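You operate a simulated robot arm through the tools that you are given. There is no shell and no other tool. Be economical: measure what you need, move in short steps, check, and stop when the job is done.

You run a simulated two-armed robot. Do the job below in one go: nothing can be reset, and whatever is moved stays where it is left.

## Task
Lower the belt deck to mark 4, set speed 2, drop the wheels, then jog the belts.
Fine: hold the yellow jog button a second or more.

Only the result counts: the job must be done as asked and must still hold three seconds after the hand-in. Knocking over, shifting, dropping, spilling or breaking anything else fails it.

## Robot
Two 7-joint arms with fingered hands on one trunk, on a base that drives. Base frame: it is fixed to the floor where the robot stands at the start and does not move with it; the origin is under the middle of the robot, x ahead of it, y to its left, z up; the surface under the hand at the start is at about z = 293. Lengths are in mm, angles in degrees, forces in N, time in s.
The left shoulder is at the start at [60, 177, 1000], the right one opposite. With the tool pointing down near the work surface each hand reaches from about 460 to 600 mm from the robot's upright axis, wherever it stands, measured 20 degrees to its own side. Places, roughly: belt deck [1700, 1700, 800]; blue dial knob [700, 700, 800]; boom down button [700, 0, 1100]; boom up button [700, 0, 1200]; far tension knob [800, 1100, 600]; green lock lever [800, 800, 600]; lift lever [700, 800, 1100]; mid tension knob [800, 1100, 600]; near tension knob [800, 1000, 600]; orange slide lever [800, 900, 800]; speed knob [700, 800, 800]; white slide knob [800, 1100, 900]; yellow jog button [800, 800, 900]. Payload 4 kg a hand.
The tool frame of a hand sits at the grasp point between the pads (the TCP): z along the fingers, y along the line on which they close. The tips reach 37 mm beyond it. The gripper opens to 124 mm. The gripper's body begins 43 mm behind the TCP. The gripper is a hand of 3 fingers: y runs from the thumb to the fingers, the wrist lies at [-15, -108, -202] in the tool frame.
Orientation is that of the tool frame in the base frame, as a unit quaternion [w, x, y, z]. With the fingers straight down and the wrist toward the robot, the tool's x, y and z point along [0, 1, 0], [1, 0, 0] and [0, 0, -1] of the base frame.

## Interface
- The arms move only by the tool drive_tool. It takes "left_steps", "right_steps" or both (then of equal length, played together; a hand with none holds still); each is a list of rows, each a list of 6 numbers: the shift along the tool's x, y, z in mm, then the turn, a rotation vector about the tool's x, y, z in degrees. In form: [[x, y, z, ax, ay, az], ...]. A call has 1 to 20 rows; each row shifts and turns the commanded pose from where the row before left it, along the tool's axes as they then stand. Rows are played at 5 a second. More than 50 mm and 8.6 degrees between two rows, and nothing of the call is played. Where a pose cannot be reached the arm comes as near as it can. A force on the tool above 90 N (or 10 N above the force at the start of the call, whichever is more), or a blocked arm, ends the call early, and 0.2 s more pass. In this call time passes only in rows, and 0.2 s behind the last. The reply holds the time, the measured pose of the TCP, the force on the tool along the base axes, the opening and the grip force, in the units named above and with some noise, with the torque about the TCP (base axes, N m) and any sound that the robot's microphone picked up.
- Cameras (640 x 400 px; columns grow to the right, rows downward): "scene" is now at [52.3, 32.2, 1658.6]; the picture's right is [0.36, -0.93, 0.00], its down [-0.54, -0.21, -0.82] and it looks along [0.76, 0.29, -0.58] (base axes); focal length 261 px, centre (320, 200). "left" rides on the left gripper at [-64, -76, -136] in its tool frame; the picture's right is [-0.84, -0.26, 0.48], its down [0.48, -0.76, 0.43] and it looks along [0.26, 0.60, 0.76] (tool axes); focal length 256 px, centre (320, 200). "right" rides on the right gripper at [64, -76, -137] in its tool frame; the picture's right is [-0.84, 0.26, -0.48], its down [-0.48, -0.76, 0.43] and it looks along [-0.25, 0.60, 0.76] (tool axes); focal length 256 px, centre (320, 200). There is no depth. A picture from a camera that has moved, and an enlarged one, comes with that camera's place and axes in the base frame and with its lens.
- grab_frame(camera): a new picture of that camera. It takes no simulated time.
- lift_body(by): slides the trunk up (or, below 0, down) by that many mm; the arms and the scene camera ride with it, the base frame stays. It gives what a move gives, with no picture.
- steer(legs): drives the robot by 1 to 6 legs, each [ahead, left, turn to the left] in mm, mm and degrees, along the robot's own axes; the way and the turn of a leg run together, so that a leg with both is an arc; at most 1500 mm and 180 degrees a leg. The arms and the cameras ride along, it lands a little off, and it stops where it bumps. It gives what a move gives.
- set_fingers(index, middle, thumb_bend, thumb_turn, hand): sets how far each is bent, from 0 (flat) to 100 (curled in); at 30 the hand is open as for a grip, at 70 the pads meet at the TCP. One left out holds its place. A second passes; each finger stops where it meets its share of the squeeze, and holds until it gets a number again. It is the only way to open and close the hand. It gives what a move gives, with no picture; readings hold the bend of each and the force on the fingers (four entries, about 0 where the hand has none), thumb and palm. thumb_turn goes from beside the hand (0) to across from the fingers (100), as for a grip.
- turn_head(pan, tilt): turns the head with the scene camera to pan (to the left, within 86 degrees either way) and tilt (down, from -29 to 69), counted from straight ahead of the robot. It gives what a move gives.
- enlarge(camera, box): a new picture of the part [left, top, right, bottom] of that camera's present view, enlarged. It takes no simulated time.
- finish_job(): hands the job in; it is judged then, once.

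Work in short steps. Places have to be worked out from the pictures, the camera data and where the tool is seen: move nearer, look again, correct. Check each grasp and each placing, and mend what went wrong. You have 120 turns and 100 pictures in all, those below and enlarged ones among them. Open the grippers and draw the arms clear of the work before you hand the job in, unless the task says otherwise; then end with one line.

The tools are called after "Emit:" by a JSON object that holds its "fn" and its "kwargs". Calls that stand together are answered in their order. drive_tool: Moves the arms, as the interface text tells. Its arguments: {"type":"object","properties":{"left_steps":{"type":"array","items":{"type":"array","items":{"type":"number"}}},"right_steps":{"type":"array","items":{"type":"array","items":{"type":"number"}}}},"required":[]} The other tools are called the same way: lift_body (by) slides the trunk up or down; set_fingers (index, middle, thumb_bend, thumb_turn, hand) moves the fingers one by one; steer (legs) drives the base; turn_head (pan, tilt) turns the head that bears the scene camera; grab_frame (camera) takes a picture; enlarge (camera, box) takes an enlarged picture of a part of a camera's view; finish_job () hands the job in.

At the start:

```text
t: 0.0
left_ee_pos: [389.2, 500.5, 1426.0]
left_tool_rot: [0.001, 0.708, 0.707, 0.0]
left_contact_force: [0.6, 0.1, 0.4]
left_moment: [0.02, 0.02, 0.05]
left_grip_width: 123.8
left_grip_force: 0.1
left_shape: jaw
left_bend: [30.0, 30.0, 30.0, 98.0]
left_finger forces: [0.0, 0.0, 0.0, 0.1, 0.0, 0.0]
right_ee_pos: [517.9, 48.8, 1377.8]
right_tool_rot: [-0.001, 0.707, 0.707, 0.0]
right_contact_force: [-0.4, 0.2, -0.3]
right_moment: [0.0, 0.01, -0.01]
right_grip_width: 123.6
right_grip_force: 0.0
right_shape: jaw
right_bend: [30.0, 30.0, 30.0, 98.0]
right_finger forces: [0.0, 0.0, 0.0, 0.0, 0.0, 0.0]
trunk travel left (down, up): [-525.0, 65.0]
robot x, y, heading: [-0.1, 0.2, 0.1]
head pan, tilt: [21.0, 35.3]
```

scene: 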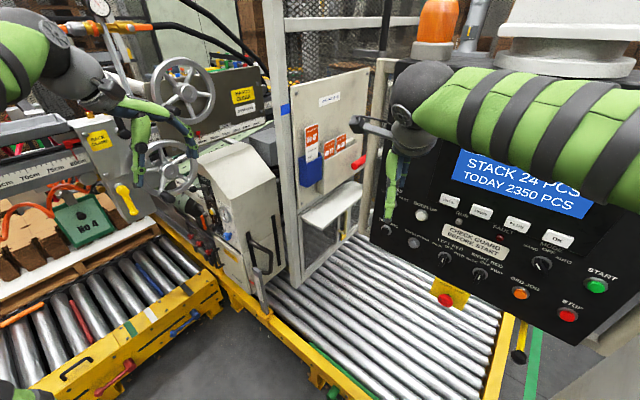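
right: 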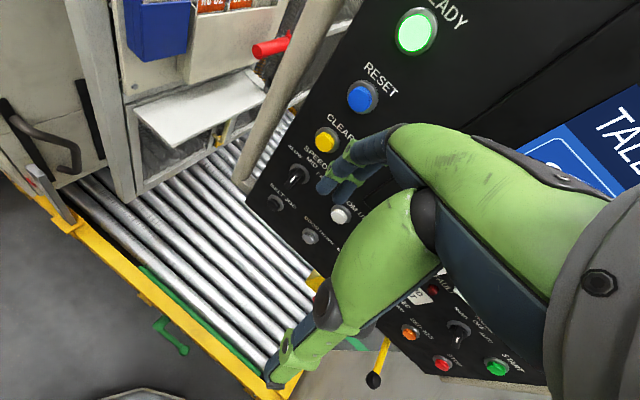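
left: 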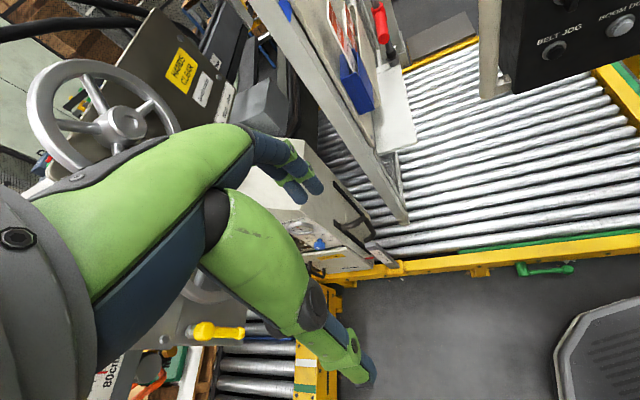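

The belt machine seems to be to the left, around [800, 900]. I turn the head toward it to see the controls.

Emit:
{"fn": "turn_head", "kwargs": {"pan": 50, "tilt": 38}}

Emit:
{"fn": "grab_frame", "kwargs": {"camera": "scene"}}

```text
t: 0.9
left_ee_pos: [391.0, 500.1, 1427.9]
left_tool_rot: [0.0, 0.707, 0.707, 0.0]
left_contact_force: [0.9, 0.0, 0.2]
left_moment: [0.0, -0.01, -0.01]
left_grip_width: 123.7
left_grip_force: 0.0
left_shape: jaw
left_bend: [30.0, 30.0, 30.0, 98.0]
left_finger forces: [0.1, 0.0, 0.1, 0.0, 0.0, 0.0]
right_ee_pos: [517.9, 49.4, 1378.0]
right_tool_rot: [0.0, 0.707, 0.708, 0.0]
right_contact_force: [-0.2, 0.4, -1.5]
right_moment: [0.01, 0.03, -0.04]
right_grip_width: 123.9
right_grip_force: 0.1
right_shape: jaw
right_bend: [30.0, 30.0, 30.0, 98.0]
right_finger forces: [0.1, 0.0, 0.0, 0.0, 0.0, 0.0]
trunk travel left (down, up): [-525.0, 65.0]
robot x, y, heading: [0.9, 2.7, 0.1]
head pan, tilt: [50.0, 38.0]
```

```text
96 pictures are left
camera scene: at [25.7, 66.8, 1654.5], right [0.77, -0.64, 0.0], down [-0.4, -0.47, -0.79], along [0.51, 0.6, -0.62], focal length 261 px, centre (320, 200)
```

scene: 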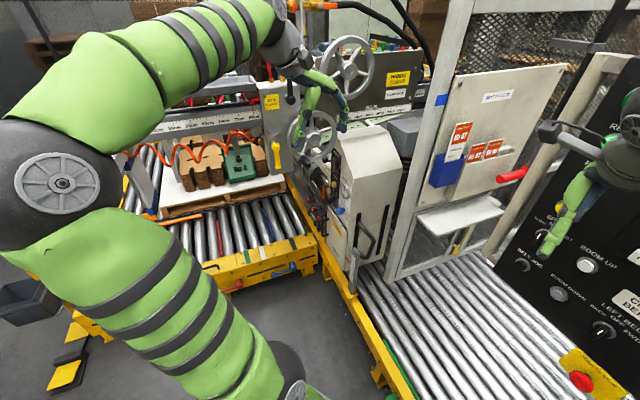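

The controls seem to be on the white machine box near the picture's centre. I enlarge it.

Emit:
{"fn": "enlarge", "kwargs": {"camera": "scene", "box": [270, 20, 430, 280]}}

Emit:
{"fn": "enlarge", "kwargs": {"camera": "scene", "box": [110, 80, 310, 280]}}

```text
1.54 times, centred on (350, 150) of scene
camera zoom: at [25.7, 66.8, 1654.5], right [0.77, -0.64, 0.0], down [-0.4, -0.47, -0.79], along [0.51, 0.6, -0.62], focal length 402 px, centre (274, 277)
```

zoom: 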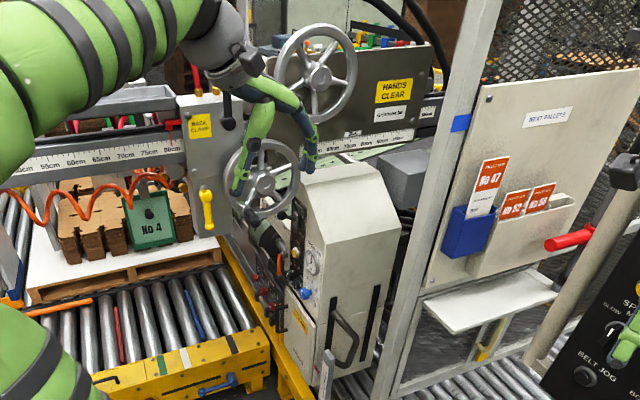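

```text
2.00 times, centred on (210, 180) of scene
camera zoom: at [25.7, 66.8, 1654.5], right [0.77, -0.64, 0.0], down [-0.4, -0.47, -0.79], along [0.51, 0.6, -0.62], focal length 522 px, centre (540, 240)
```

zoom: 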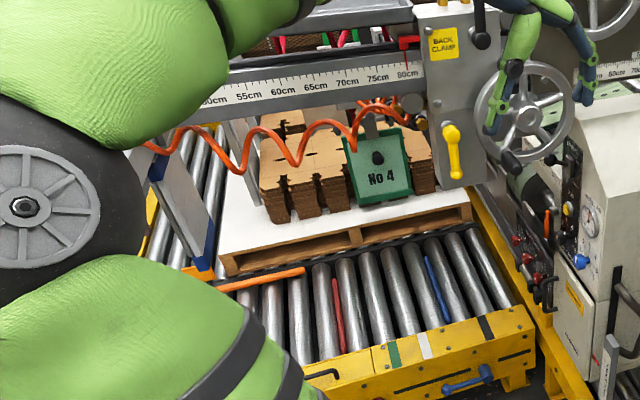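

The control panel seems to be a dark face running from about (720,550) to (840,1030), facing roughly (-0.97,0.24), so I need to stand in front of it. I drive left first and turn right about 14 degrees.

Emit:
{"fn": "steer", "kwargs": {"legs": [[0, 800, 0], [0, 0, -14]]}}

Emit:
{"fn": "turn_head", "kwargs": {"pan": 0, "tilt": 42}}

Emit:
{"fn": "grab_frame", "kwargs": {"camera": "scene"}}

```text
t: 3.5
left_ee_pos: [389.0, 859.6, 1429.8]
left_tool_rot: [0.006, 0.725, 0.688, -0.014]
left_contact_force: [-11.4, -29.7, 5.8]
left_moment: [-0.01, -0.17, -1.28]
left_grip_width: 122.7
left_grip_force: 0.1
left_shape: jaw
left_bend: [31.0, 31.0, 30.0, 95.0]
left_finger forces: [0.0, 26.0, 0.1, 0.1, 9.0, 0.0]
right_ee_pos: [513.7, 433.5, 1377.5]
right_tool_rot: [0.0, 0.706, 0.709, 0.002]
right_contact_force: [0.2, -0.2, 0.3]
right_moment: [-0.01, 0.0, -0.02]
right_grip_width: 123.7
right_grip_force: 0.0
right_shape: jaw
right_bend: [30.0, 30.0, 30.0, 98.0]
right_finger forces: [0.0, 0.0, 0.1, 0.1, 0.0, 0.0]
trunk travel left (down, up): [-525.0, 65.0]
robot x, y, heading: [-2.3, 388.9, 0.2]
head pan, tilt: [50.0, 38.0]
stopped in leg 1: the force on the tool passed its limit at 118 N (the readings are from after the stop); the commanded pose is now the measured one
```

```text
t: 4.6
left_ee_pos: [388.3, 859.3, 1430.6]
left_tool_rot: [0.006, 0.724, 0.689, -0.014]
left_contact_force: [-12.7, -41.9, 4.0]
left_moment: [-0.03, -0.05, -1.69]
left_grip_width: 122.7
left_grip_force: 0.0
left_shape: jaw
left_bend: [31.0, 31.0, 30.0, 94.0]
left_finger forces: [0.1, 34.2, 0.0, 0.0, 12.8, 0.1]
right_ee_pos: [513.9, 432.4, 1377.1]
right_tool_rot: [-0.002, 0.705, 0.709, 0.002]
right_contact_force: [0.7, 0.4, -0.2]
right_moment: [-0.04, 0.02, -0.02]
right_grip_width: 123.7
right_grip_force: 0.1
right_shape: jaw
right_bend: [30.0, 30.0, 30.0, 98.0]
right_finger forces: [0.1, 0.1, 0.0, 0.0, 0.0, 0.1]
trunk travel left (down, up): [-525.0, 65.0]
robot x, y, heading: [0.2, 385.1, 0.2]
head pan, tilt: [0.0, 42.0]
```

```text
93 pictures are left
camera scene: at [50.2, 382.4, 1648.6], right [0.0, -1.0, 0.0], down [-0.67, 0.0, -0.74], along [0.74, 0.01, -0.67], focal length 261 px, centre (320, 200)
```

scene: 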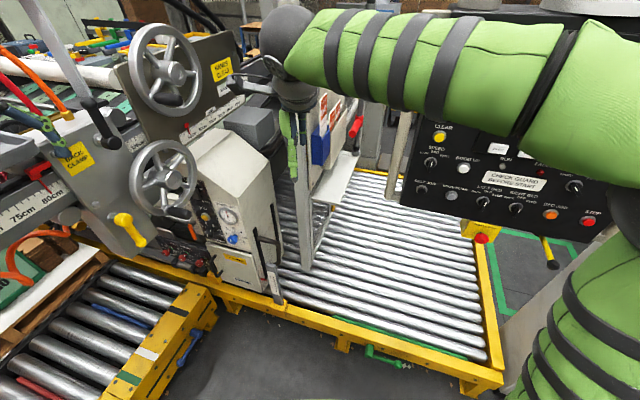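

The left fingers touched something (clamp hardware) near (390,900,1400). I back off to the right and look with zoom.

Emit:
{"fn": "steer", "kwargs": {"legs": [[0, -90, 0]]}}

Emit:
{"fn": "turn_head", "kwargs": {"pan": 40, "tilt": 30}}

Emit:
{"fn": "grab_frame", "kwargs": {"camera": "scene"}}

Emit:
{"fn": "grab_frame", "kwargs": {"camera": "left"}}

```text
t: 5.7
left_ee_pos: [391.8, 777.4, 1427.2]
left_tool_rot: [0.005, 0.723, 0.691, -0.015]
left_contact_force: [0.4, 0.3, -0.2]
left_moment: [0.01, 0.01, -0.01]
left_grip_width: 123.9
left_grip_force: 0.1
left_shape: jaw
left_bend: [30.0, 30.0, 30.0, 98.0]
left_finger forces: [0.0, 0.0, 0.1, 0.0, 0.1, 0.0]
right_ee_pos: [516.8, 347.6, 1377.7]
right_tool_rot: [-0.001, 0.707, 0.707, 0.001]
right_contact_force: [0.3, -0.7, 0.5]
right_moment: [0.04, 0.01, 0.03]
right_grip_width: 124.0
right_grip_force: 0.2
right_shape: jaw
right_bend: [30.0, 30.0, 30.0, 98.0]
right_finger forces: [0.1, 0.0, 0.0, 0.0, 0.0, 0.0]
trunk travel left (down, up): [-525.0, 65.0]
robot x, y, heading: [-0.3, 302.5, 0.2]
head pan, tilt: [0.0, 42.0]
```

```text
t: 6.8
left_ee_pos: [392.0, 779.4, 1426.5]
left_tool_rot: [0.005, 0.723, 0.691, -0.015]
left_contact_force: [0.4, 0.4, -0.5]
left_moment: [-0.05, 0.02, -0.01]
left_grip_width: 124.1
left_grip_force: 0.1
left_shape: jaw
left_bend: [30.0, 30.0, 30.0, 98.0]
left_finger forces: [0.1, 0.1, 0.0, 0.1, 0.0, 0.0]
right_ee_pos: [517.9, 350.7, 1377.8]
right_tool_rot: [-0.001, 0.706, 0.708, 0.001]
right_contact_force: [0.0, -0.1, 0.0]
right_moment: [-0.01, -0.01, 0.04]
right_grip_width: 123.6
right_grip_force: 0.1
right_shape: jaw
right_bend: [30.0, 30.0, 30.0, 98.0]
right_finger forces: [0.0, 0.0, 0.1, 0.1, 0.0, 0.1]
trunk travel left (down, up): [-525.0, 65.0]
robot x, y, heading: [-3.4, 303.8, 0.1]
head pan, tilt: [40.0, 30.0]
```

```text
92 pictures are left
camera scene: at [38.4, 358.9, 1666.8], right [0.64, -0.77, 0.0], down [-0.38, -0.32, -0.87], along [0.66, 0.56, -0.5], focal length 261 px, centre (320, 200)
```

scene: 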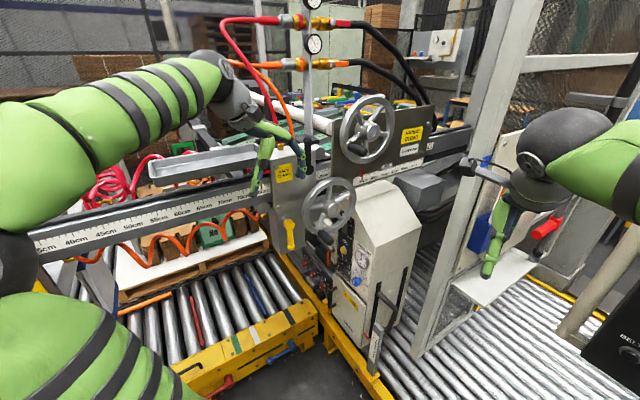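

```text
91 pictures are left
camera left: at [312.7, 723.0, 1566.1], right [-0.3, -0.84, -0.45], down [-0.74, 0.5, -0.44], along [0.6, 0.21, -0.77], focal length 256 px, centre (320, 200)
```

left: 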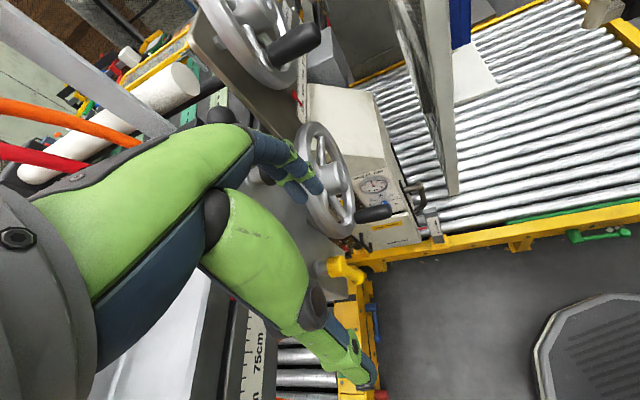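

The left hand hit something above the left table; I'll keep away from there. I zoom in on the panel region beneath the hand wheel.

Emit:
{"fn": "enlarge", "kwargs": {"camera": "scene", "box": [270, 170, 430, 380]}}

Emit:
{"fn": "enlarge", "kwargs": {"camera": "scene", "box": [300, 215, 380, 315]}}

```text
1.90 times, centred on (350, 275) of scene
camera zoom: at [38.4, 358.9, 1666.8], right [0.64, -0.77, 0.0], down [-0.38, -0.32, -0.87], along [0.66, 0.56, -0.5], focal length 497 px, centre (263, 57)
```

zoom: 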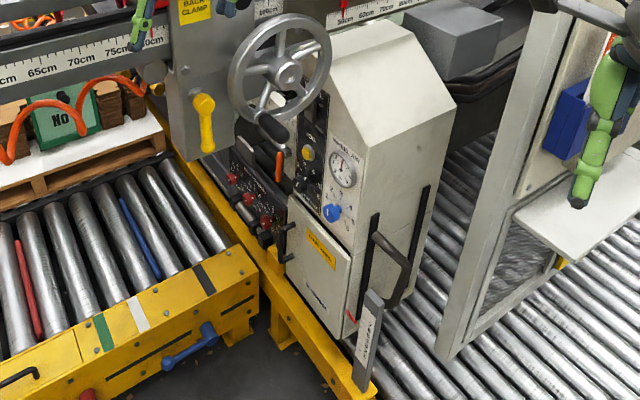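

```text
4.00 times, centred on (340, 265) of scene
camera zoom: at [38.4, 358.9, 1666.8], right [0.64, -0.77, 0.0], down [-0.38, -0.32, -0.87], along [0.66, 0.56, -0.5], focal length 1044 px, centre (240, -60)
```

zoom: 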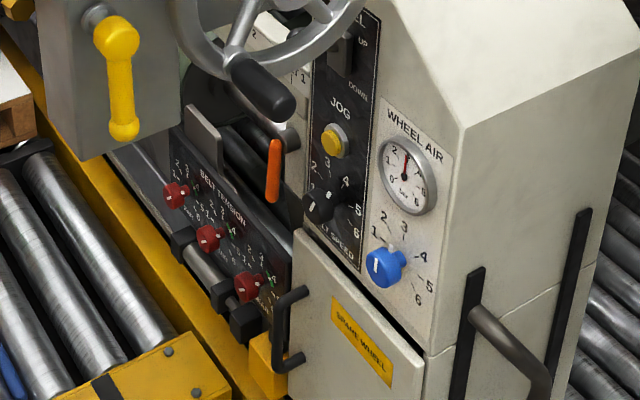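

Found: belt tension knobs, orange lever, UP/DOWN switch, jog, belt speed and blue wheel-air dial. I pull the left hand inward and up before driving nearer.

Emit:
{"fn": "drive_tool", "kwargs": {"left_steps": [[-40, 0, -10, 0, 0, 0], [-40, 0, -10, 0, 0, 0], [-40, 0, -10, 0, 0, 0], [-40, 0, -10, 0, 0, 0], [-40, 0, -10, 0, 0, 0]], "right_steps": [[-30, 0, -10, 0, 0, 0], [-30, 0, -10, 0, 0, 0], [-30, 0, -10, 0, 0, 0], [-30, 0, -10, 0, 0, 0], [-30, 0, -10, 0, 0, 0]]}}

Emit:
{"fn": "steer", "kwargs": {"legs": [[0, 200, 0], [0, 100, -14]]}}

Emit:
{"fn": "turn_head", "kwargs": {"pan": 20, "tilt": 45}}

Emit:
{"fn": "grab_frame", "kwargs": {"camera": "scene"}}

```text
t: 8.0
left_ee_pos: [383.5, 579.4, 1482.8]
left_tool_rot: [0.006, 0.723, 0.691, -0.015]
left_contact_force: [0.1, 0.9, 0.3]
left_moment: [0.0, 0.0, -0.05]
left_grip_width: 124.1
left_grip_force: 0.1
left_shape: jaw
left_bend: [30.0, 30.0, 30.0, 98.0]
left_finger forces: [0.1, 0.0, 0.1, 0.0, 0.0, 0.0]
right_ee_pos: [516.7, 197.8, 1426.8]
right_tool_rot: [0.0, 0.706, 0.708, 0.0]
right_contact_force: [0.1, -0.2, -0.4]
right_moment: [0.06, 0.04, 0.03]
right_grip_width: 123.7
right_grip_force: 0.1
right_shape: jaw
right_bend: [30.0, 30.0, 30.0, 98.0]
right_finger forces: [0.1, 0.0, 0.1, 0.0, 0.0, 0.1]
trunk travel left (down, up): [-525.0, 65.0]
robot x, y, heading: [-0.9, 299.9, 0.0]
head pan, tilt: [40.0, 30.0]
```

```text
t: 10.4
left_ee_pos: [449.9, 778.1, 1482.2]
left_tool_rot: [0.004, 0.8, 0.6, -0.015]
left_contact_force: [0.1, 0.9, -0.2]
left_moment: [-0.02, 0.02, 0.02]
left_grip_width: 124.0
left_grip_force: 0.1
left_shape: jaw
left_bend: [30.0, 30.0, 30.0, 98.0]
left_finger forces: [0.0, 0.0, 0.0, 0.1, 0.1, 0.0]
right_ee_pos: [488.8, 375.6, 1427.5]
right_tool_rot: [0.0, 0.786, 0.618, -0.001]
right_contact_force: [0.2, 0.4, 0.7]
right_moment: [-0.03, -0.01, 0.0]
right_grip_width: 123.5
right_grip_force: 0.1
right_shape: jaw
right_bend: [30.0, 30.0, 30.0, 98.0]
right_finger forces: [0.0, 0.0, 0.1, 0.0, 0.1, 0.0]
trunk travel left (down, up): [-525.0, 65.0]
robot x, y, heading: [11.5, 597.5, -13.5]
head pan, tilt: [40.0, 30.0]
```

```text
t: 11.2
left_ee_pos: [450.0, 776.3, 1483.5]
left_tool_rot: [0.004, 0.8, 0.6, -0.016]
left_contact_force: [-0.5, 0.1, 0.6]
left_moment: [-0.03, -0.02, 0.01]
left_grip_width: 123.9
left_grip_force: 0.2
left_shape: jaw
left_bend: [30.0, 30.0, 30.0, 98.0]
left_finger forces: [0.1, 0.0, 0.0, 0.0, 0.1, 0.0]
right_ee_pos: [488.2, 375.6, 1426.6]
right_tool_rot: [0.0, 0.786, 0.619, 0.0]
right_contact_force: [0.2, 0.2, 0.2]
right_moment: [0.02, 0.03, -0.01]
right_grip_width: 123.5
right_grip_force: 0.1
right_shape: jaw
right_bend: [30.0, 30.0, 30.0, 98.0]
right_finger forces: [0.0, 0.0, 0.0, 0.0, 0.1, 0.0]
trunk travel left (down, up): [-525.0, 65.0]
robot x, y, heading: [13.9, 595.1, -13.6]
head pan, tilt: [20.0, 45.0]
```

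```text
88 pictures are left
camera scene: at [62.3, 612.0, 1644.3], right [0.11, -0.99, 0.0], down [-0.7, -0.08, -0.71], along [0.7, 0.08, -0.71], focal length 261 px, centre (320, 200)
```

scene: 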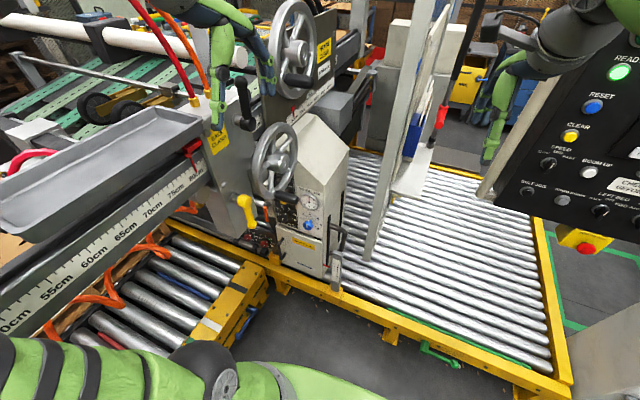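

Now a more frontal view. I zoom in on the panel and its left neighbour.

Emit:
{"fn": "enlarge", "kwargs": {"camera": "scene", "box": [235, 120, 355, 280]}}

Emit:
{"fn": "enlarge", "kwargs": {"camera": "scene", "box": [0, 0, 300, 190]}}

```text
2.50 times, centred on (295, 200) of scene
camera zoom: at [62.3, 612.0, 1644.3], right [0.11, -0.99, 0.0], down [-0.7, -0.08, -0.71], along [0.7, 0.08, -0.71], focal length 653 px, centre (382, 200)
```

zoom: 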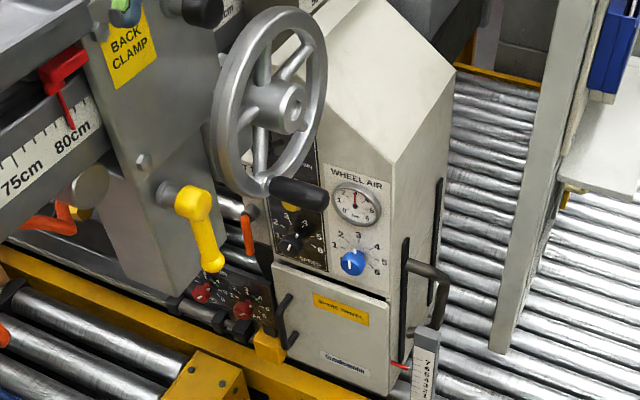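

```text
2.11 times, centred on (150, 95) of scene
camera zoom: at [62.3, 612.0, 1644.3], right [0.11, -0.99, 0.0], down [-0.7, -0.08, -0.71], along [0.7, 0.08, -0.71], focal length 550 px, centre (678, 421)
```

zoom: 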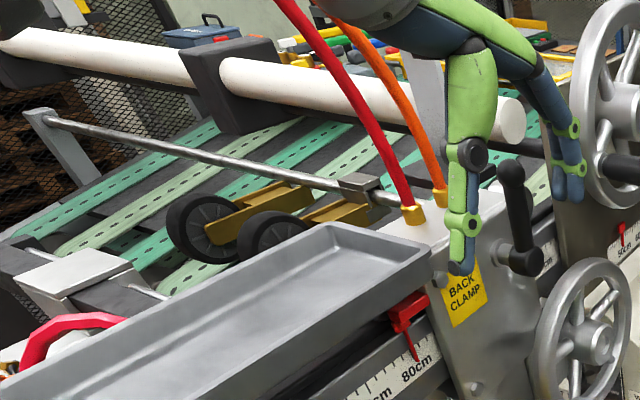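

The machine has a small scale post (7..1) with a red pointer at the box's lower right, likely the deck height. I step right for clearance and lower the trunk to view the panel squarely.

Emit:
{"fn": "steer", "kwargs": {"legs": [[0, -130, 0]]}}

Emit:
{"fn": "lift_body", "kwargs": {"by": -200}}

Emit:
{"fn": "lift_body", "kwargs": {"by": -200}}

Emit:
{"fn": "turn_head", "kwargs": {"pan": 30, "tilt": 25}}

Emit:
{"fn": "grab_frame", "kwargs": {"camera": "scene"}}

```text
t: 12.5
left_ee_pos: [419.5, 647.3, 1483.0]
left_tool_rot: [0.003, 0.8, 0.6, -0.014]
left_contact_force: [0.1, -0.3, -0.6]
left_moment: [0.05, -0.02, 0.0]
left_grip_width: 123.8
left_grip_force: 0.1
left_shape: jaw
left_bend: [30.0, 30.0, 30.0, 98.0]
left_finger forces: [0.1, 0.1, 0.0, 0.0, 0.0, 0.0]
right_ee_pos: [459.4, 247.4, 1427.3]
right_tool_rot: [-0.001, 0.785, 0.619, 0.001]
right_contact_force: [0.0, 0.2, -0.3]
right_moment: [0.05, 0.01, -0.02]
right_grip_width: 123.7
right_grip_force: 0.2
right_shape: jaw
right_bend: [30.0, 30.0, 30.0, 98.0]
right_finger forces: [0.1, 0.0, 0.0, 0.1, 0.0, 0.0]
trunk travel left (down, up): [-525.0, 65.0]
robot x, y, heading: [-23.3, 466.1, -13.6]
head pan, tilt: [20.0, 45.0]
```

```text
t: 14.7
left_ee_pos: [419.6, 650.9, 1283.2]
left_tool_rot: [0.004, 0.799, 0.601, -0.016]
left_contact_force: [0.6, 1.2, 0.0]
left_moment: [0.01, 0.02, 0.03]
left_grip_width: 123.7
left_grip_force: 0.1
left_shape: jaw
left_bend: [30.0, 30.0, 30.0, 98.0]
left_finger forces: [0.0, 0.0, 0.0, 0.1, 0.1, 0.0]
right_ee_pos: [458.7, 249.6, 1227.3]
right_tool_rot: [0.0, 0.786, 0.618, 0.0]
right_contact_force: [0.1, 0.7, -0.1]
right_moment: [0.03, 0.0, 0.0]
right_grip_width: 123.7
right_grip_force: 0.1
right_shape: jaw
right_bend: [30.0, 30.0, 30.0, 98.0]
right_finger forces: [0.0, 0.0, 0.0, 0.0, 0.0, 0.0]
trunk travel left (down, up): [-325.0, 265.0]
robot x, y, heading: [-23.4, 470.4, -13.5]
head pan, tilt: [20.0, 45.0]
```

```text
t: 16.9
left_ee_pos: [420.5, 651.8, 1083.7]
left_tool_rot: [0.004, 0.799, 0.601, -0.016]
left_contact_force: [-0.2, -0.1, 0.5]
left_moment: [0.0, -0.02, 0.03]
left_grip_width: 124.0
left_grip_force: 0.1
left_shape: jaw
left_bend: [30.0, 30.0, 30.0, 98.0]
left_finger forces: [0.0, 0.1, 0.1, 0.0, 0.0, 0.0]
right_ee_pos: [457.9, 250.4, 1028.7]
right_tool_rot: [0.001, 0.785, 0.619, 0.0]
right_contact_force: [0.2, 0.3, 0.9]
right_moment: [-0.02, -0.01, 0.0]
right_grip_width: 123.8
right_grip_force: 0.0
right_shape: jaw
right_bend: [30.0, 30.0, 30.0, 98.0]
right_finger forces: [0.0, 0.0, 0.1, 0.0, 0.0, 0.0]
trunk travel left (down, up): [-125.0, 465.0]
robot x, y, heading: [-20.6, 467.0, -13.5]
head pan, tilt: [20.0, 45.0]
```

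```text
t: 17.7
left_ee_pos: [418.7, 650.3, 1083.6]
left_tool_rot: [0.005, 0.8, 0.6, -0.015]
left_contact_force: [-0.1, 0.8, 0.4]
left_moment: [0.01, 0.01, 0.0]
left_grip_width: 123.9
left_grip_force: 0.2
left_shape: jaw
left_bend: [30.0, 30.0, 30.0, 98.0]
left_finger forces: [0.0, 0.1, 0.0, 0.0, 0.0, 0.0]
right_ee_pos: [457.9, 249.1, 1027.4]
right_tool_rot: [0.001, 0.785, 0.619, 0.001]
right_contact_force: [1.1, 0.4, -0.4]
right_moment: [0.0, -0.01, 0.01]
right_grip_width: 123.5
right_grip_force: 0.0
right_shape: jaw
right_bend: [30.0, 30.0, 30.0, 98.0]
right_finger forces: [0.1, 0.0, 0.0, 0.0, 0.0, 0.1]
trunk travel left (down, up): [-125.0, 465.0]
robot x, y, heading: [-19.4, 469.2, -13.4]
head pan, tilt: [30.0, 25.0]
```

```text
85 pictures are left
camera scene: at [39.1, 501.9, 1274.7], right [0.28, -0.96, 0.0], down [-0.41, -0.12, -0.91], along [0.87, 0.26, -0.42], focal length 261 px, centre (320, 200)
```

scene: 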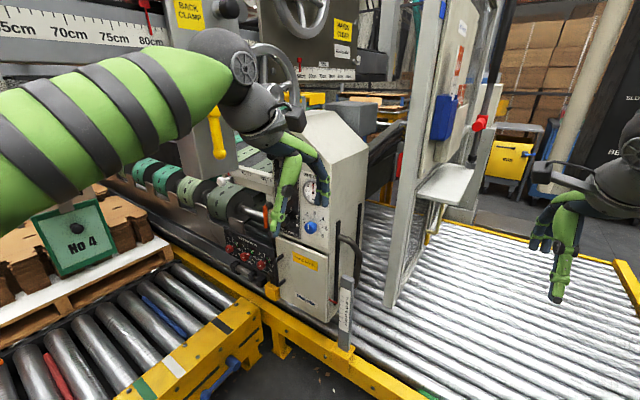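

The left arm blocks the view; I shift it right by 150 mm (towards the body's centre), and look again.

Emit:
{"fn": "drive_tool", "kwargs": {"left_steps": [[-40, 0, 0, 0, 0, 0], [-40, 0, 0, 0, 0, 0], [-40, 0, 0, 0, 0, 0], [-40, 0, 0, 0, 0, 0]]}}

Emit:
{"fn": "grab_frame", "kwargs": {"camera": "scene"}}

Emit:
{"fn": "enlarge", "kwargs": {"camera": "scene", "box": [220, 120, 360, 340]}}

Emit:
{"fn": "enlarge", "kwargs": {"camera": "scene", "box": [260, 130, 350, 250]}}

```text
t: 18.7
left_ee_pos: [374.7, 495.8, 1087.9]
left_tool_rot: [0.004, 0.8, 0.6, -0.017]
left_contact_force: [-0.9, 0.4, -0.4]
left_moment: [-0.02, 0.02, 0.02]
left_grip_width: 124.0
left_grip_force: 0.2
left_shape: jaw
left_bend: [30.0, 30.0, 30.0, 98.0]
left_finger forces: [0.0, 0.0, 0.0, 0.0, 0.0, 0.0]
right_ee_pos: [458.7, 249.7, 1027.3]
right_tool_rot: [0.0, 0.785, 0.619, 0.0]
right_contact_force: [0.5, 0.4, 0.2]
right_moment: [0.0, 0.02, -0.02]
right_grip_width: 123.6
right_grip_force: 0.0
right_shape: jaw
right_bend: [30.0, 30.0, 30.0, 98.0]
right_finger forces: [0.0, 0.1, 0.1, 0.1, 0.1, 0.0]
trunk travel left (down, up): [-125.0, 465.0]
robot x, y, heading: [-21.8, 464.3, -13.6]
head pan, tilt: [30.0, 25.0]
```

```text
84 pictures are left
camera scene: at [39.2, 502.0, 1274.8], right [0.28, -0.96, 0.0], down [-0.41, -0.12, -0.91], along [0.87, 0.26, -0.42], focal length 261 px, centre (320, 200)
```

scene: 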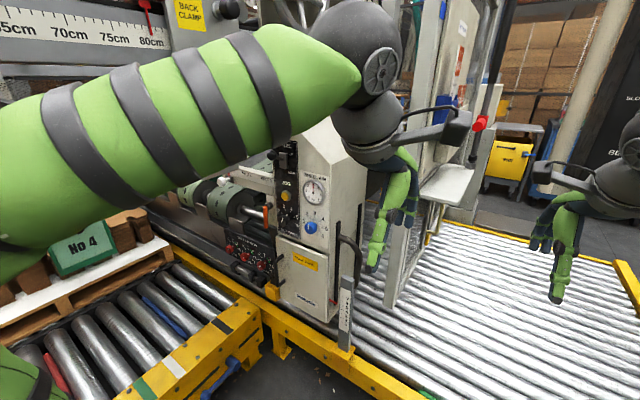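

```text
1.82 times, centred on (290, 230) of scene
camera zoom: at [39.2, 502.0, 1274.8], right [0.28, -0.96, 0.0], down [-0.41, -0.12, -0.91], along [0.87, 0.26, -0.42], focal length 475 px, centre (374, 146)
```

zoom: 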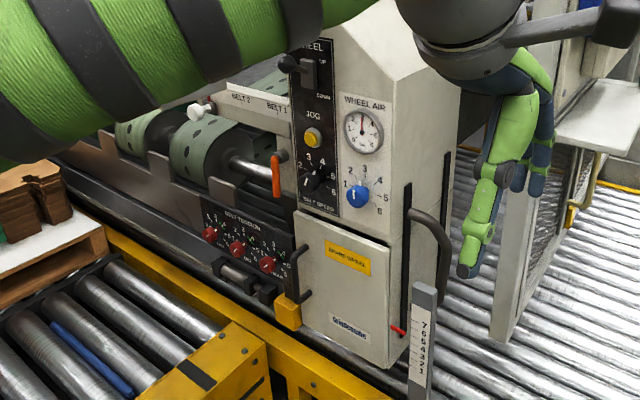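

```text
3.33 times, centred on (305, 190) of scene
camera zoom: at [39.2, 502.0, 1274.8], right [0.28, -0.96, 0.0], down [-0.41, -0.12, -0.91], along [0.87, 0.26, -0.42], focal length 870 px, centre (370, 233)
```

zoom: 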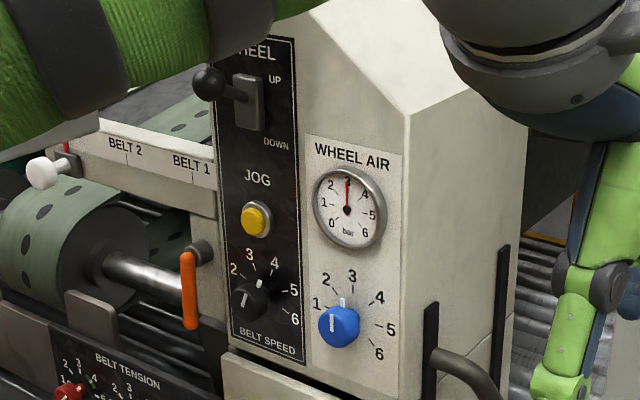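

Panel clear: WHEEL lever is UP, JOG yellow, BELT SPEED black knob, WHEEL AIR blue dial. I look at the scale post and the console for what moves the deck.

Emit:
{"fn": "enlarge", "kwargs": {"camera": "scene", "box": [265, 230, 375, 350]}}

Emit:
{"fn": "turn_head", "kwargs": {"pan": -25, "tilt": 10}}

Emit:
{"fn": "grab_frame", "kwargs": {"camera": "scene"}}

```text
3.33 times, centred on (320, 290) of scene
camera zoom: at [39.2, 502.0, 1274.8], right [0.28, -0.96, 0.0], down [-0.41, -0.12, -0.91], along [0.87, 0.26, -0.42], focal length 870 px, centre (320, -100)
```

zoom: 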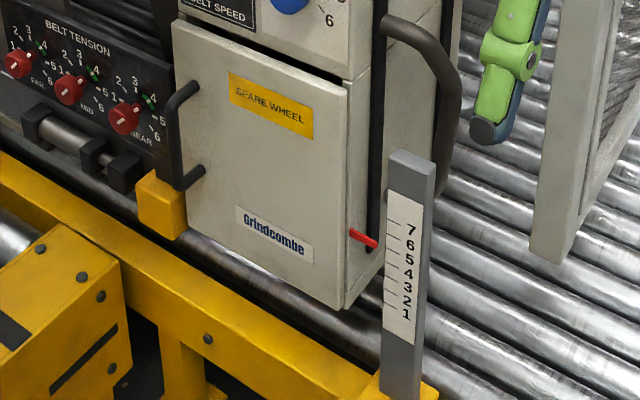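

```text
t: 19.9
left_ee_pos: [374.8, 495.8, 1088.0]
left_tool_rot: [0.004, 0.799, 0.601, -0.016]
left_contact_force: [0.1, 0.2, -0.9]
left_moment: [0.04, 0.01, 0.0]
left_grip_width: 124.0
left_grip_force: 0.1
left_shape: jaw
left_bend: [30.0, 30.0, 30.0, 98.0]
left_finger forces: [0.0, 0.1, 0.0, 0.1, 0.0, 0.0]
right_ee_pos: [457.9, 249.2, 1027.3]
right_tool_rot: [0.0, 0.785, 0.619, 0.0]
right_contact_force: [-0.8, 0.9, -0.7]
right_moment: [0.01, -0.01, -0.02]
right_grip_width: 123.7
right_grip_force: 0.0
right_shape: jaw
right_bend: [30.0, 30.0, 30.0, 98.0]
right_finger forces: [0.1, 0.0, 0.0, 0.0, 0.0, 0.0]
trunk travel left (down, up): [-125.0, 465.0]
robot x, y, heading: [-21.4, 466.0, -13.6]
head pan, tilt: [-25.0, 10.0]
```

```text
80 pictures are left
camera scene: at [23.6, 417.9, 1299.2], right [-0.62, -0.78, 0.0], down [-0.14, 0.11, -0.98], along [0.77, -0.61, -0.17], focal length 261 px, centre (320, 200)
```

scene: 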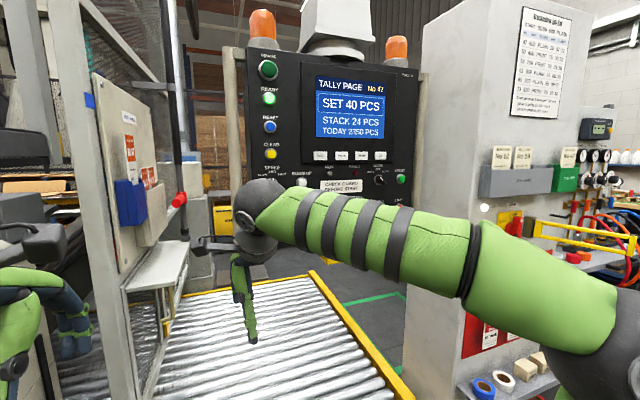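

The pointer reads about 5, and the panel's left side is hidden from here. I take the left hand's view and shift the robot left for a look at the panel's left side.

Emit:
{"fn": "steer", "kwargs": {"legs": [[-60, 250, 0]]}}

Emit:
{"fn": "turn_head", "kwargs": {"pan": 10, "tilt": 30}}

Emit:
{"fn": "grab_frame", "kwargs": {"camera": "scene"}}

Emit:
{"fn": "grab_frame", "kwargs": {"camera": "left"}}

```text
t: 21.8
left_ee_pos: [373.5, 751.6, 1088.3]
left_tool_rot: [0.003, 0.798, 0.602, -0.016]
left_contact_force: [-0.5, -0.8, 0.0]
left_moment: [0.01, 0.02, 0.0]
left_grip_width: 124.0
left_grip_force: 0.0
left_shape: jaw
left_bend: [30.0, 30.0, 30.0, 98.0]
left_finger forces: [0.0, 0.1, 0.1, 0.0, 0.1, 0.0]
right_ee_pos: [457.9, 504.5, 1026.5]
right_tool_rot: [0.002, 0.784, 0.621, 0.0]
right_contact_force: [-0.2, 0.7, 0.8]
right_moment: [0.01, -0.02, 0.03]
right_grip_width: 124.0
right_grip_force: 0.0
right_shape: jaw
right_bend: [30.0, 30.0, 30.0, 98.0]
right_finger forces: [0.1, 0.0, 0.0, 0.1, 0.0, 0.0]
trunk travel left (down, up): [-125.0, 465.0]
robot x, y, heading: [-20.8, 722.5, -13.5]
head pan, tilt: [-25.0, 10.0]
```

```text
t: 22.8
left_ee_pos: [373.8, 752.3, 1089.8]
left_tool_rot: [0.005, 0.798, 0.602, -0.015]
left_contact_force: [-0.2, -0.2, 0.2]
left_moment: [0.01, -0.01, 0.0]
left_grip_width: 123.8
left_grip_force: 0.1
left_shape: jaw
left_bend: [30.0, 30.0, 30.0, 98.0]
left_finger forces: [0.1, 0.0, 0.0, 0.0, 0.0, 0.1]
right_ee_pos: [458.8, 506.8, 1027.5]
right_tool_rot: [0.0, 0.784, 0.621, -0.001]
right_contact_force: [-1.1, -0.3, -0.5]
right_moment: [0.01, 0.0, -0.02]
right_grip_width: 123.8
right_grip_force: 0.1
right_shape: jaw
right_bend: [30.0, 30.0, 30.0, 98.0]
right_finger forces: [0.0, 0.0, 0.0, 0.1, 0.0, 0.0]
trunk travel left (down, up): [-125.0, 465.0]
robot x, y, heading: [-20.8, 723.8, -13.3]
head pan, tilt: [10.0, 30.0]
```

```text
79 pictures are left
camera scene: at [40.0, 725.5, 1266.9], right [-0.06, -1.0, 0.0], down [-0.5, 0.03, -0.87], along [0.86, -0.05, -0.5], focal length 261 px, centre (320, 200)
```

scene: 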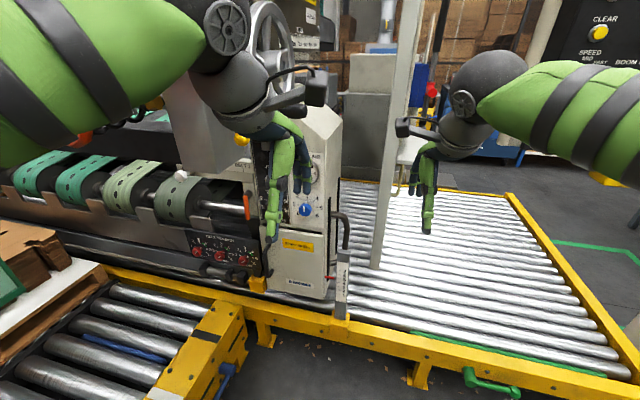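

```text
78 pictures are left
camera left: at [284.1, 714.5, 1228.0], right [-0.49, -0.75, -0.45], down [-0.61, 0.66, -0.44], along [0.63, 0.06, -0.77], focal length 256 px, centre (320, 200)
```

left: 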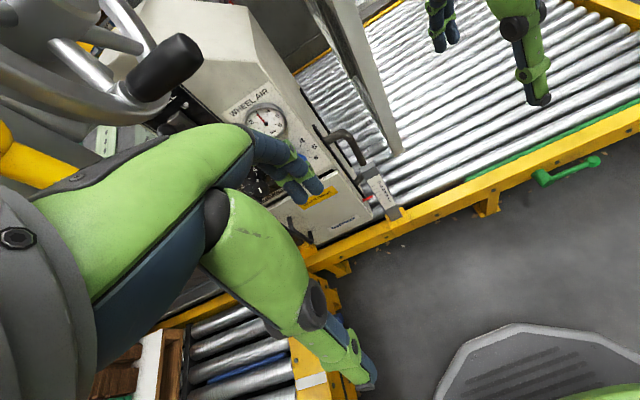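

I look for the green lock lever near the box's lower left and sides.

Emit:
{"fn": "enlarge", "kwargs": {"camera": "scene", "box": [170, 170, 370, 330]}}

Emit:
{"fn": "enlarge", "kwargs": {"camera": "left", "box": [240, 80, 420, 260]}}

```text
2.50 times, centred on (270, 250) of scene
camera zoom: at [40.0, 725.5, 1266.9], right [-0.06, -1.0, 0.0], down [-0.5, 0.03, -0.87], along [0.86, -0.05, -0.5], focal length 653 px, centre (445, 75)
```

zoom: 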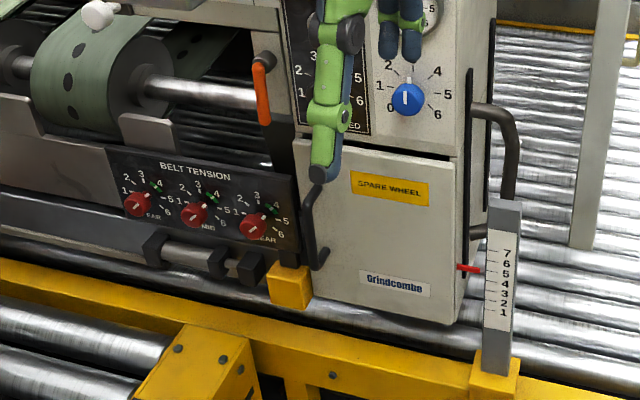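

```text
2.22 times, centred on (330, 170) of left
camera zoom: at [284.1, 714.5, 1228.0], right [-0.49, -0.75, -0.45], down [-0.61, 0.66, -0.44], along [0.63, 0.06, -0.77], focal length 569 px, centre (298, 267)
```

zoom: 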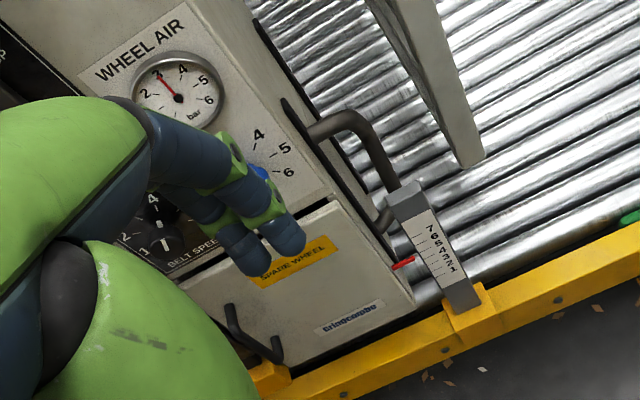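

I check the right hand camera for the box's right side.

Emit:
{"fn": "grab_frame", "kwargs": {"camera": "right"}}

```text
75 pictures are left
camera right: at [399.9, 585.0, 1164.7], right [0.06, -0.87, 0.48], down [-0.85, -0.3, -0.43], along [0.52, -0.39, -0.76], focal length 256 px, centre (320, 200)
```

right: 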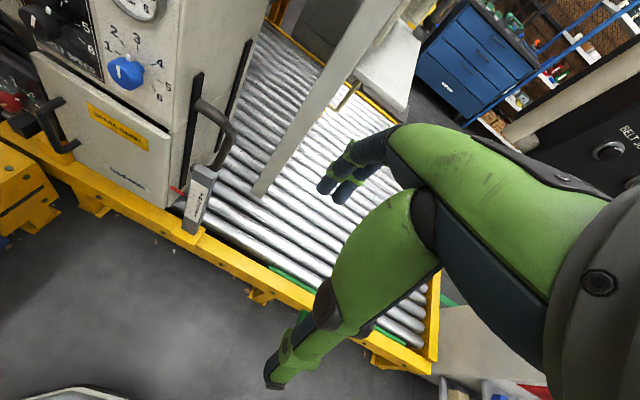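

No green lever in sight yet; the BOOM UP/DOWN buttons are the likely drive for the deck. I go to the console for a proper look.

Emit:
{"fn": "steer", "kwargs": {"legs": [[0, -480, 0], [0, 0, 13.4]]}}

Emit:
{"fn": "turn_head", "kwargs": {"pan": -20, "tilt": 10}}

Emit:
{"fn": "grab_frame", "kwargs": {"camera": "scene"}}

```text
t: 23.9
left_ee_pos: [371.2, 712.6, 1084.8]
left_tool_rot: [0.0, 0.803, 0.595, -0.019]
left_contact_force: [0.8, -2.9, 0.1]
left_moment: [0.17, 0.14, 0.01]
left_grip_width: 124.0
left_grip_force: 0.0
left_shape: jaw
left_bend: [30.0, 30.0, 30.0, 98.0]
left_finger forces: [0.0, 0.1, 0.0, 0.1, 0.1, 0.1]
right_ee_pos: [452.6, 468.7, 1027.2]
right_tool_rot: [-0.001, 0.785, 0.619, -0.001]
right_contact_force: [0.1, -0.9, 0.6]
right_moment: [0.01, 0.07, 0.02]
right_grip_width: 123.8
right_grip_force: 0.0
right_shape: jaw
right_bend: [30.0, 30.0, 30.0, 98.0]
right_finger forces: [0.0, 0.0, 0.0, 0.0, 0.0, 0.0]
trunk travel left (down, up): [-125.0, 465.0]
robot x, y, heading: [-29.2, 687.7, -13.7]
head pan, tilt: [10.0, 30.0]
stopped in leg 1: the robot was blocked; the commanded pose is now the measured one
```

```text
t: 24.8
left_ee_pos: [369.8, 709.2, 1083.6]
left_tool_rot: [-0.001, 0.803, 0.596, -0.019]
left_contact_force: [0.5, -0.4, -0.2]
left_moment: [-0.04, 0.0, 0.03]
left_grip_width: 124.1
left_grip_force: 0.0
left_shape: jaw
left_bend: [30.0, 30.0, 30.0, 98.0]
left_finger forces: [0.0, 0.1, 0.0, 0.0, 0.1, 0.0]
right_ee_pos: [452.2, 465.9, 1025.8]
right_tool_rot: [-0.002, 0.786, 0.618, -0.001]
right_contact_force: [-0.5, -0.1, 0.6]
right_moment: [0.0, 0.02, -0.02]
right_grip_width: 123.6
right_grip_force: 0.0
right_shape: jaw
right_bend: [30.0, 30.0, 30.0, 98.0]
right_finger forces: [0.0, 0.1, 0.1, 0.0, 0.1, 0.1]
trunk travel left (down, up): [-125.0, 465.0]
robot x, y, heading: [-28.4, 688.8, -13.6]
head pan, tilt: [-20.0, 10.0]
```

```text
74 pictures are left
camera scene: at [23.9, 642.4, 1299.1], right [-0.55, -0.83, 0.0], down [-0.15, 0.1, -0.98], along [0.82, -0.54, -0.18], focal length 261 px, centre (320, 200)
```

scene: 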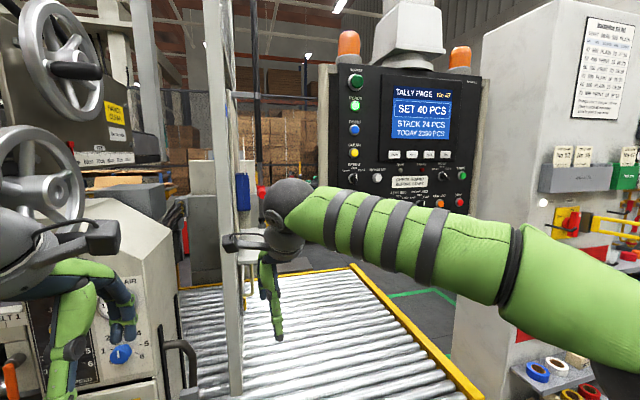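

The base got blocked moving right. I look left and around to find out what.

Emit:
{"fn": "turn_head", "kwargs": {"pan": 65, "tilt": 30}}

Emit:
{"fn": "grab_frame", "kwargs": {"camera": "scene"}}

Emit:
{"fn": "turn_head", "kwargs": {"pan": -70, "tilt": 45}}

Emit:
{"fn": "grab_frame", "kwargs": {"camera": "scene"}}

```text
t: 26.4
left_ee_pos: [369.8, 708.9, 1085.1]
left_tool_rot: [-0.001, 0.804, 0.595, -0.019]
left_contact_force: [-0.5, -0.7, -0.5]
left_moment: [-0.01, -0.01, -0.03]
left_grip_width: 123.7
left_grip_force: 0.1
left_shape: jaw
left_bend: [30.0, 30.0, 30.0, 98.0]
left_finger forces: [0.1, 0.0, 0.1, 0.1, 0.0, 0.1]
right_ee_pos: [453.2, 466.6, 1026.4]
right_tool_rot: [-0.001, 0.786, 0.619, -0.001]
right_contact_force: [-0.5, -0.1, 0.4]
right_moment: [-0.01, 0.02, 0.0]
right_grip_width: 123.7
right_grip_force: 0.0
right_shape: jaw
right_bend: [30.0, 30.0, 30.0, 98.0]
right_finger forces: [0.0, 0.0, 0.0, 0.0, 0.0, 0.0]
trunk travel left (down, up): [-125.0, 465.0]
robot x, y, heading: [-31.3, 693.8, -13.4]
head pan, tilt: [65.0, 30.0]
```

```text
73 pictures are left
camera scene: at [2.9, 764.4, 1266.8], right [0.78, -0.62, 0.0], down [-0.32, -0.39, -0.87], along [0.54, 0.68, -0.5], focal length 261 px, centre (320, 200)
```

scene: 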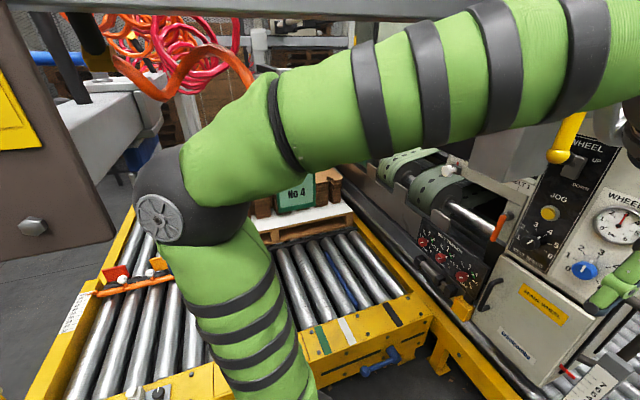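

```text
t: 28.6
left_ee_pos: [370.1, 708.6, 1086.8]
left_tool_rot: [0.0, 0.803, 0.595, -0.018]
left_contact_force: [0.2, -0.1, 0.0]
left_moment: [-0.02, 0.02, -0.01]
left_grip_width: 123.9
left_grip_force: 0.0
left_shape: jaw
left_bend: [30.0, 30.0, 30.0, 98.0]
left_finger forces: [0.1, 0.0, 0.0, 0.0, 0.0, 0.0]
right_ee_pos: [453.5, 466.2, 1024.6]
right_tool_rot: [-0.001, 0.786, 0.619, -0.001]
right_contact_force: [-0.5, 0.7, 0.5]
right_moment: [0.0, -0.04, 0.03]
right_grip_width: 123.6
right_grip_force: 0.0
right_shape: jaw
right_bend: [30.0, 30.0, 30.0, 98.0]
right_finger forces: [0.1, 0.0, 0.0, 0.1, 0.0, 0.0]
trunk travel left (down, up): [-125.0, 465.0]
robot x, y, heading: [-28.1, 684.4, -13.4]
head pan, tilt: [-70.0, 45.0]
```

```text
72 pictures are left
camera scene: at [-44.4, 612.9, 1244.1], right [-0.99, -0.11, 0.0], down [-0.08, 0.7, -0.71], along [0.08, -0.7, -0.71], focal length 261 px, centre (320, 200)
```

scene: 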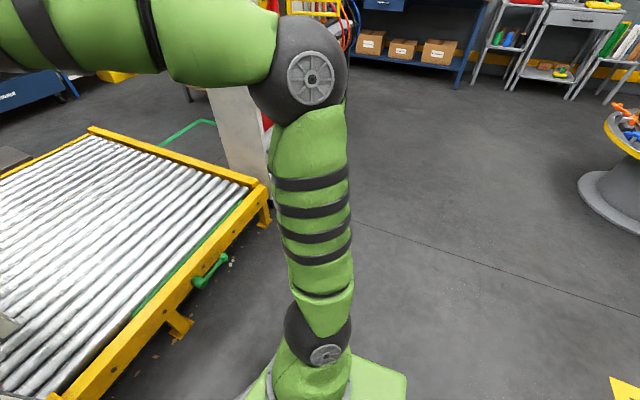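

Nothing obvious on the right side; the earlier diagonal path was free, so I retrace it (ahead while going right).

Emit:
{"fn": "steer", "kwargs": {"legs": [[59, -212, 0]]}}

```text
t: 30.2
left_ee_pos: [372.5, 494.2, 1085.9]
left_tool_rot: [0.002, 0.802, 0.597, -0.017]
left_contact_force: [0.0, 0.5, -0.2]
left_moment: [0.02, 0.02, -0.01]
left_grip_width: 123.8
left_grip_force: 0.1
left_shape: jaw
left_bend: [30.0, 30.0, 30.0, 98.0]
left_finger forces: [0.0, 0.1, 0.1, 0.0, 0.1, 0.0]
right_ee_pos: [455.2, 250.9, 1027.2]
right_tool_rot: [0.0, 0.785, 0.62, 0.0]
right_contact_force: [1.0, -0.1, -0.4]
right_moment: [-0.01, 0.01, -0.06]
right_grip_width: 123.7
right_grip_force: 0.1
right_shape: jaw
right_bend: [30.0, 30.0, 30.0, 98.0]
right_finger forces: [0.0, 0.0, 0.1, 0.0, 0.0, 0.0]
trunk travel left (down, up): [-125.0, 465.0]
robot x, y, heading: [-23.5, 469.9, -13.2]
head pan, tilt: [-70.0, 45.0]
```

Clear. I continue right and turn to face the console.

Emit:
{"fn": "steer", "kwargs": {"legs": [[50, -150, 0], [0, 0, 13]]}}

Emit:
{"fn": "turn_head", "kwargs": {"pan": -15, "tilt": 12}}

Emit:
{"fn": "grab_frame", "kwargs": {"camera": "scene"}}

```text
t: 32.5
left_ee_pos: [371.8, 427.3, 1086.0]
left_tool_rot: [0.003, 0.729, 0.684, -0.017]
left_contact_force: [0.1, -0.3, -1.0]
left_moment: [-0.03, -0.01, 0.0]
left_grip_width: 123.9
left_grip_force: 0.1
left_shape: jaw
left_bend: [30.0, 30.0, 30.0, 98.0]
left_finger forces: [0.1, 0.0, 0.0, 0.0, 0.0, 0.0]
right_ee_pos: [508.4, 209.4, 1027.2]
right_tool_rot: [0.0, 0.709, 0.705, 0.001]
right_contact_force: [0.9, -0.5, -0.3]
right_moment: [0.01, 0.03, 0.0]
right_grip_width: 123.7
right_grip_force: 0.1
right_shape: jaw
right_bend: [30.0, 30.0, 30.0, 98.0]
right_finger forces: [0.1, 0.0, 0.0, 0.1, 0.0, 0.0]
trunk travel left (down, up): [-125.0, 465.0]
robot x, y, heading: [-9.4, 315.3, -0.5]
head pan, tilt: [-70.0, 45.0]
```

```text
t: 33.7
left_ee_pos: [371.7, 426.3, 1086.1]
left_tool_rot: [0.004, 0.729, 0.684, -0.016]
left_contact_force: [-0.1, -0.8, -0.4]
left_moment: [0.02, 0.02, 0.03]
left_grip_width: 123.7
left_grip_force: 0.0
left_shape: jaw
left_bend: [30.0, 30.0, 30.0, 98.0]
left_finger forces: [0.1, 0.1, 0.0, 0.0, 0.0, 0.0]
right_ee_pos: [507.8, 209.2, 1027.1]
right_tool_rot: [0.0, 0.709, 0.705, 0.0]
right_contact_force: [0.1, -0.8, -0.3]
right_moment: [-0.01, 0.01, 0.01]
right_grip_width: 123.7
right_grip_force: 0.1
right_shape: jaw
right_bend: [30.0, 30.0, 30.0, 98.0]
right_finger forces: [0.0, 0.1, 0.1, 0.0, 0.1, 0.0]
trunk travel left (down, up): [-125.0, 465.0]
robot x, y, heading: [-8.7, 315.8, -0.2]
head pan, tilt: [-15.0, 12.0]
```

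```text
71 pictures are left
camera scene: at [52.3, 289.6, 1295.9], right [-0.27, -0.96, 0.0], down [-0.2, 0.06, -0.98], along [0.94, -0.26, -0.21], focal length 261 px, centre (320, 200)
```

scene: 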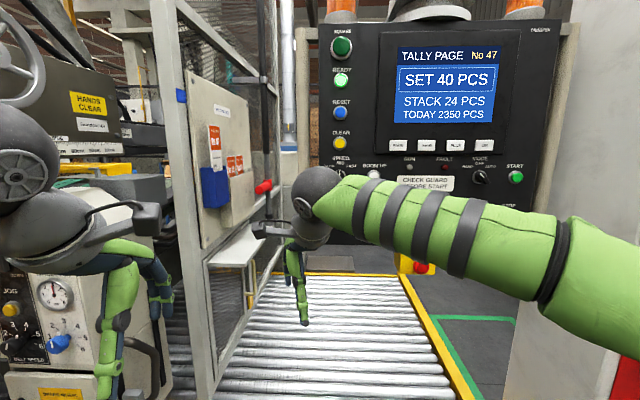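

The right arm covers the lower button rows. I lower the right hand a bit and zoom on the console.

Emit:
{"fn": "drive_tool", "kwargs": {"right_steps": [[0, 0, 45, 0, 0, 0], [0, 0, 45, 0, 0, 0], [0, 0, 45, 0, 0, 0], [0, 0, 45, 0, 0, 0]]}}

Emit:
{"fn": "enlarge", "kwargs": {"camera": "scene", "box": [310, 130, 550, 290]}}

```text
t: 34.7
left_ee_pos: [371.3, 426.5, 1087.2]
left_tool_rot: [0.003, 0.729, 0.684, -0.017]
left_contact_force: [-0.7, -0.1, -0.7]
left_moment: [-0.01, 0.02, 0.0]
left_grip_width: 123.9
left_grip_force: 0.1
left_shape: jaw
left_bend: [30.0, 30.0, 30.0, 98.0]
left_finger forces: [0.0, 0.0, 0.0, 0.0, 0.1, 0.0]
right_ee_pos: [507.8, 208.7, 847.2]
right_tool_rot: [0.0, 0.709, 0.705, 0.0]
right_contact_force: [0.0, -1.2, 0.3]
right_moment: [0.01, 0.0, 0.01]
right_grip_width: 123.7
right_grip_force: 0.0
right_shape: jaw
right_bend: [30.0, 30.0, 30.0, 98.0]
right_finger forces: [0.1, 0.1, 0.1, 0.0, 0.0, 0.0]
trunk travel left (down, up): [-125.0, 465.0]
robot x, y, heading: [-8.0, 314.9, -0.7]
head pan, tilt: [-15.0, 12.0]
```

```text
2.50 times, centred on (430, 210) of scene
camera zoom: at [52.3, 289.7, 1296.0], right [-0.26, -0.96, 0.0], down [-0.2, 0.06, -0.98], along [0.94, -0.26, -0.21], focal length 653 px, centre (45, 175)
```

zoom: 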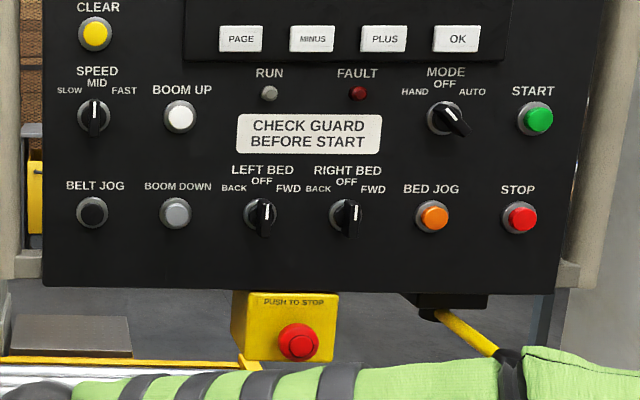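

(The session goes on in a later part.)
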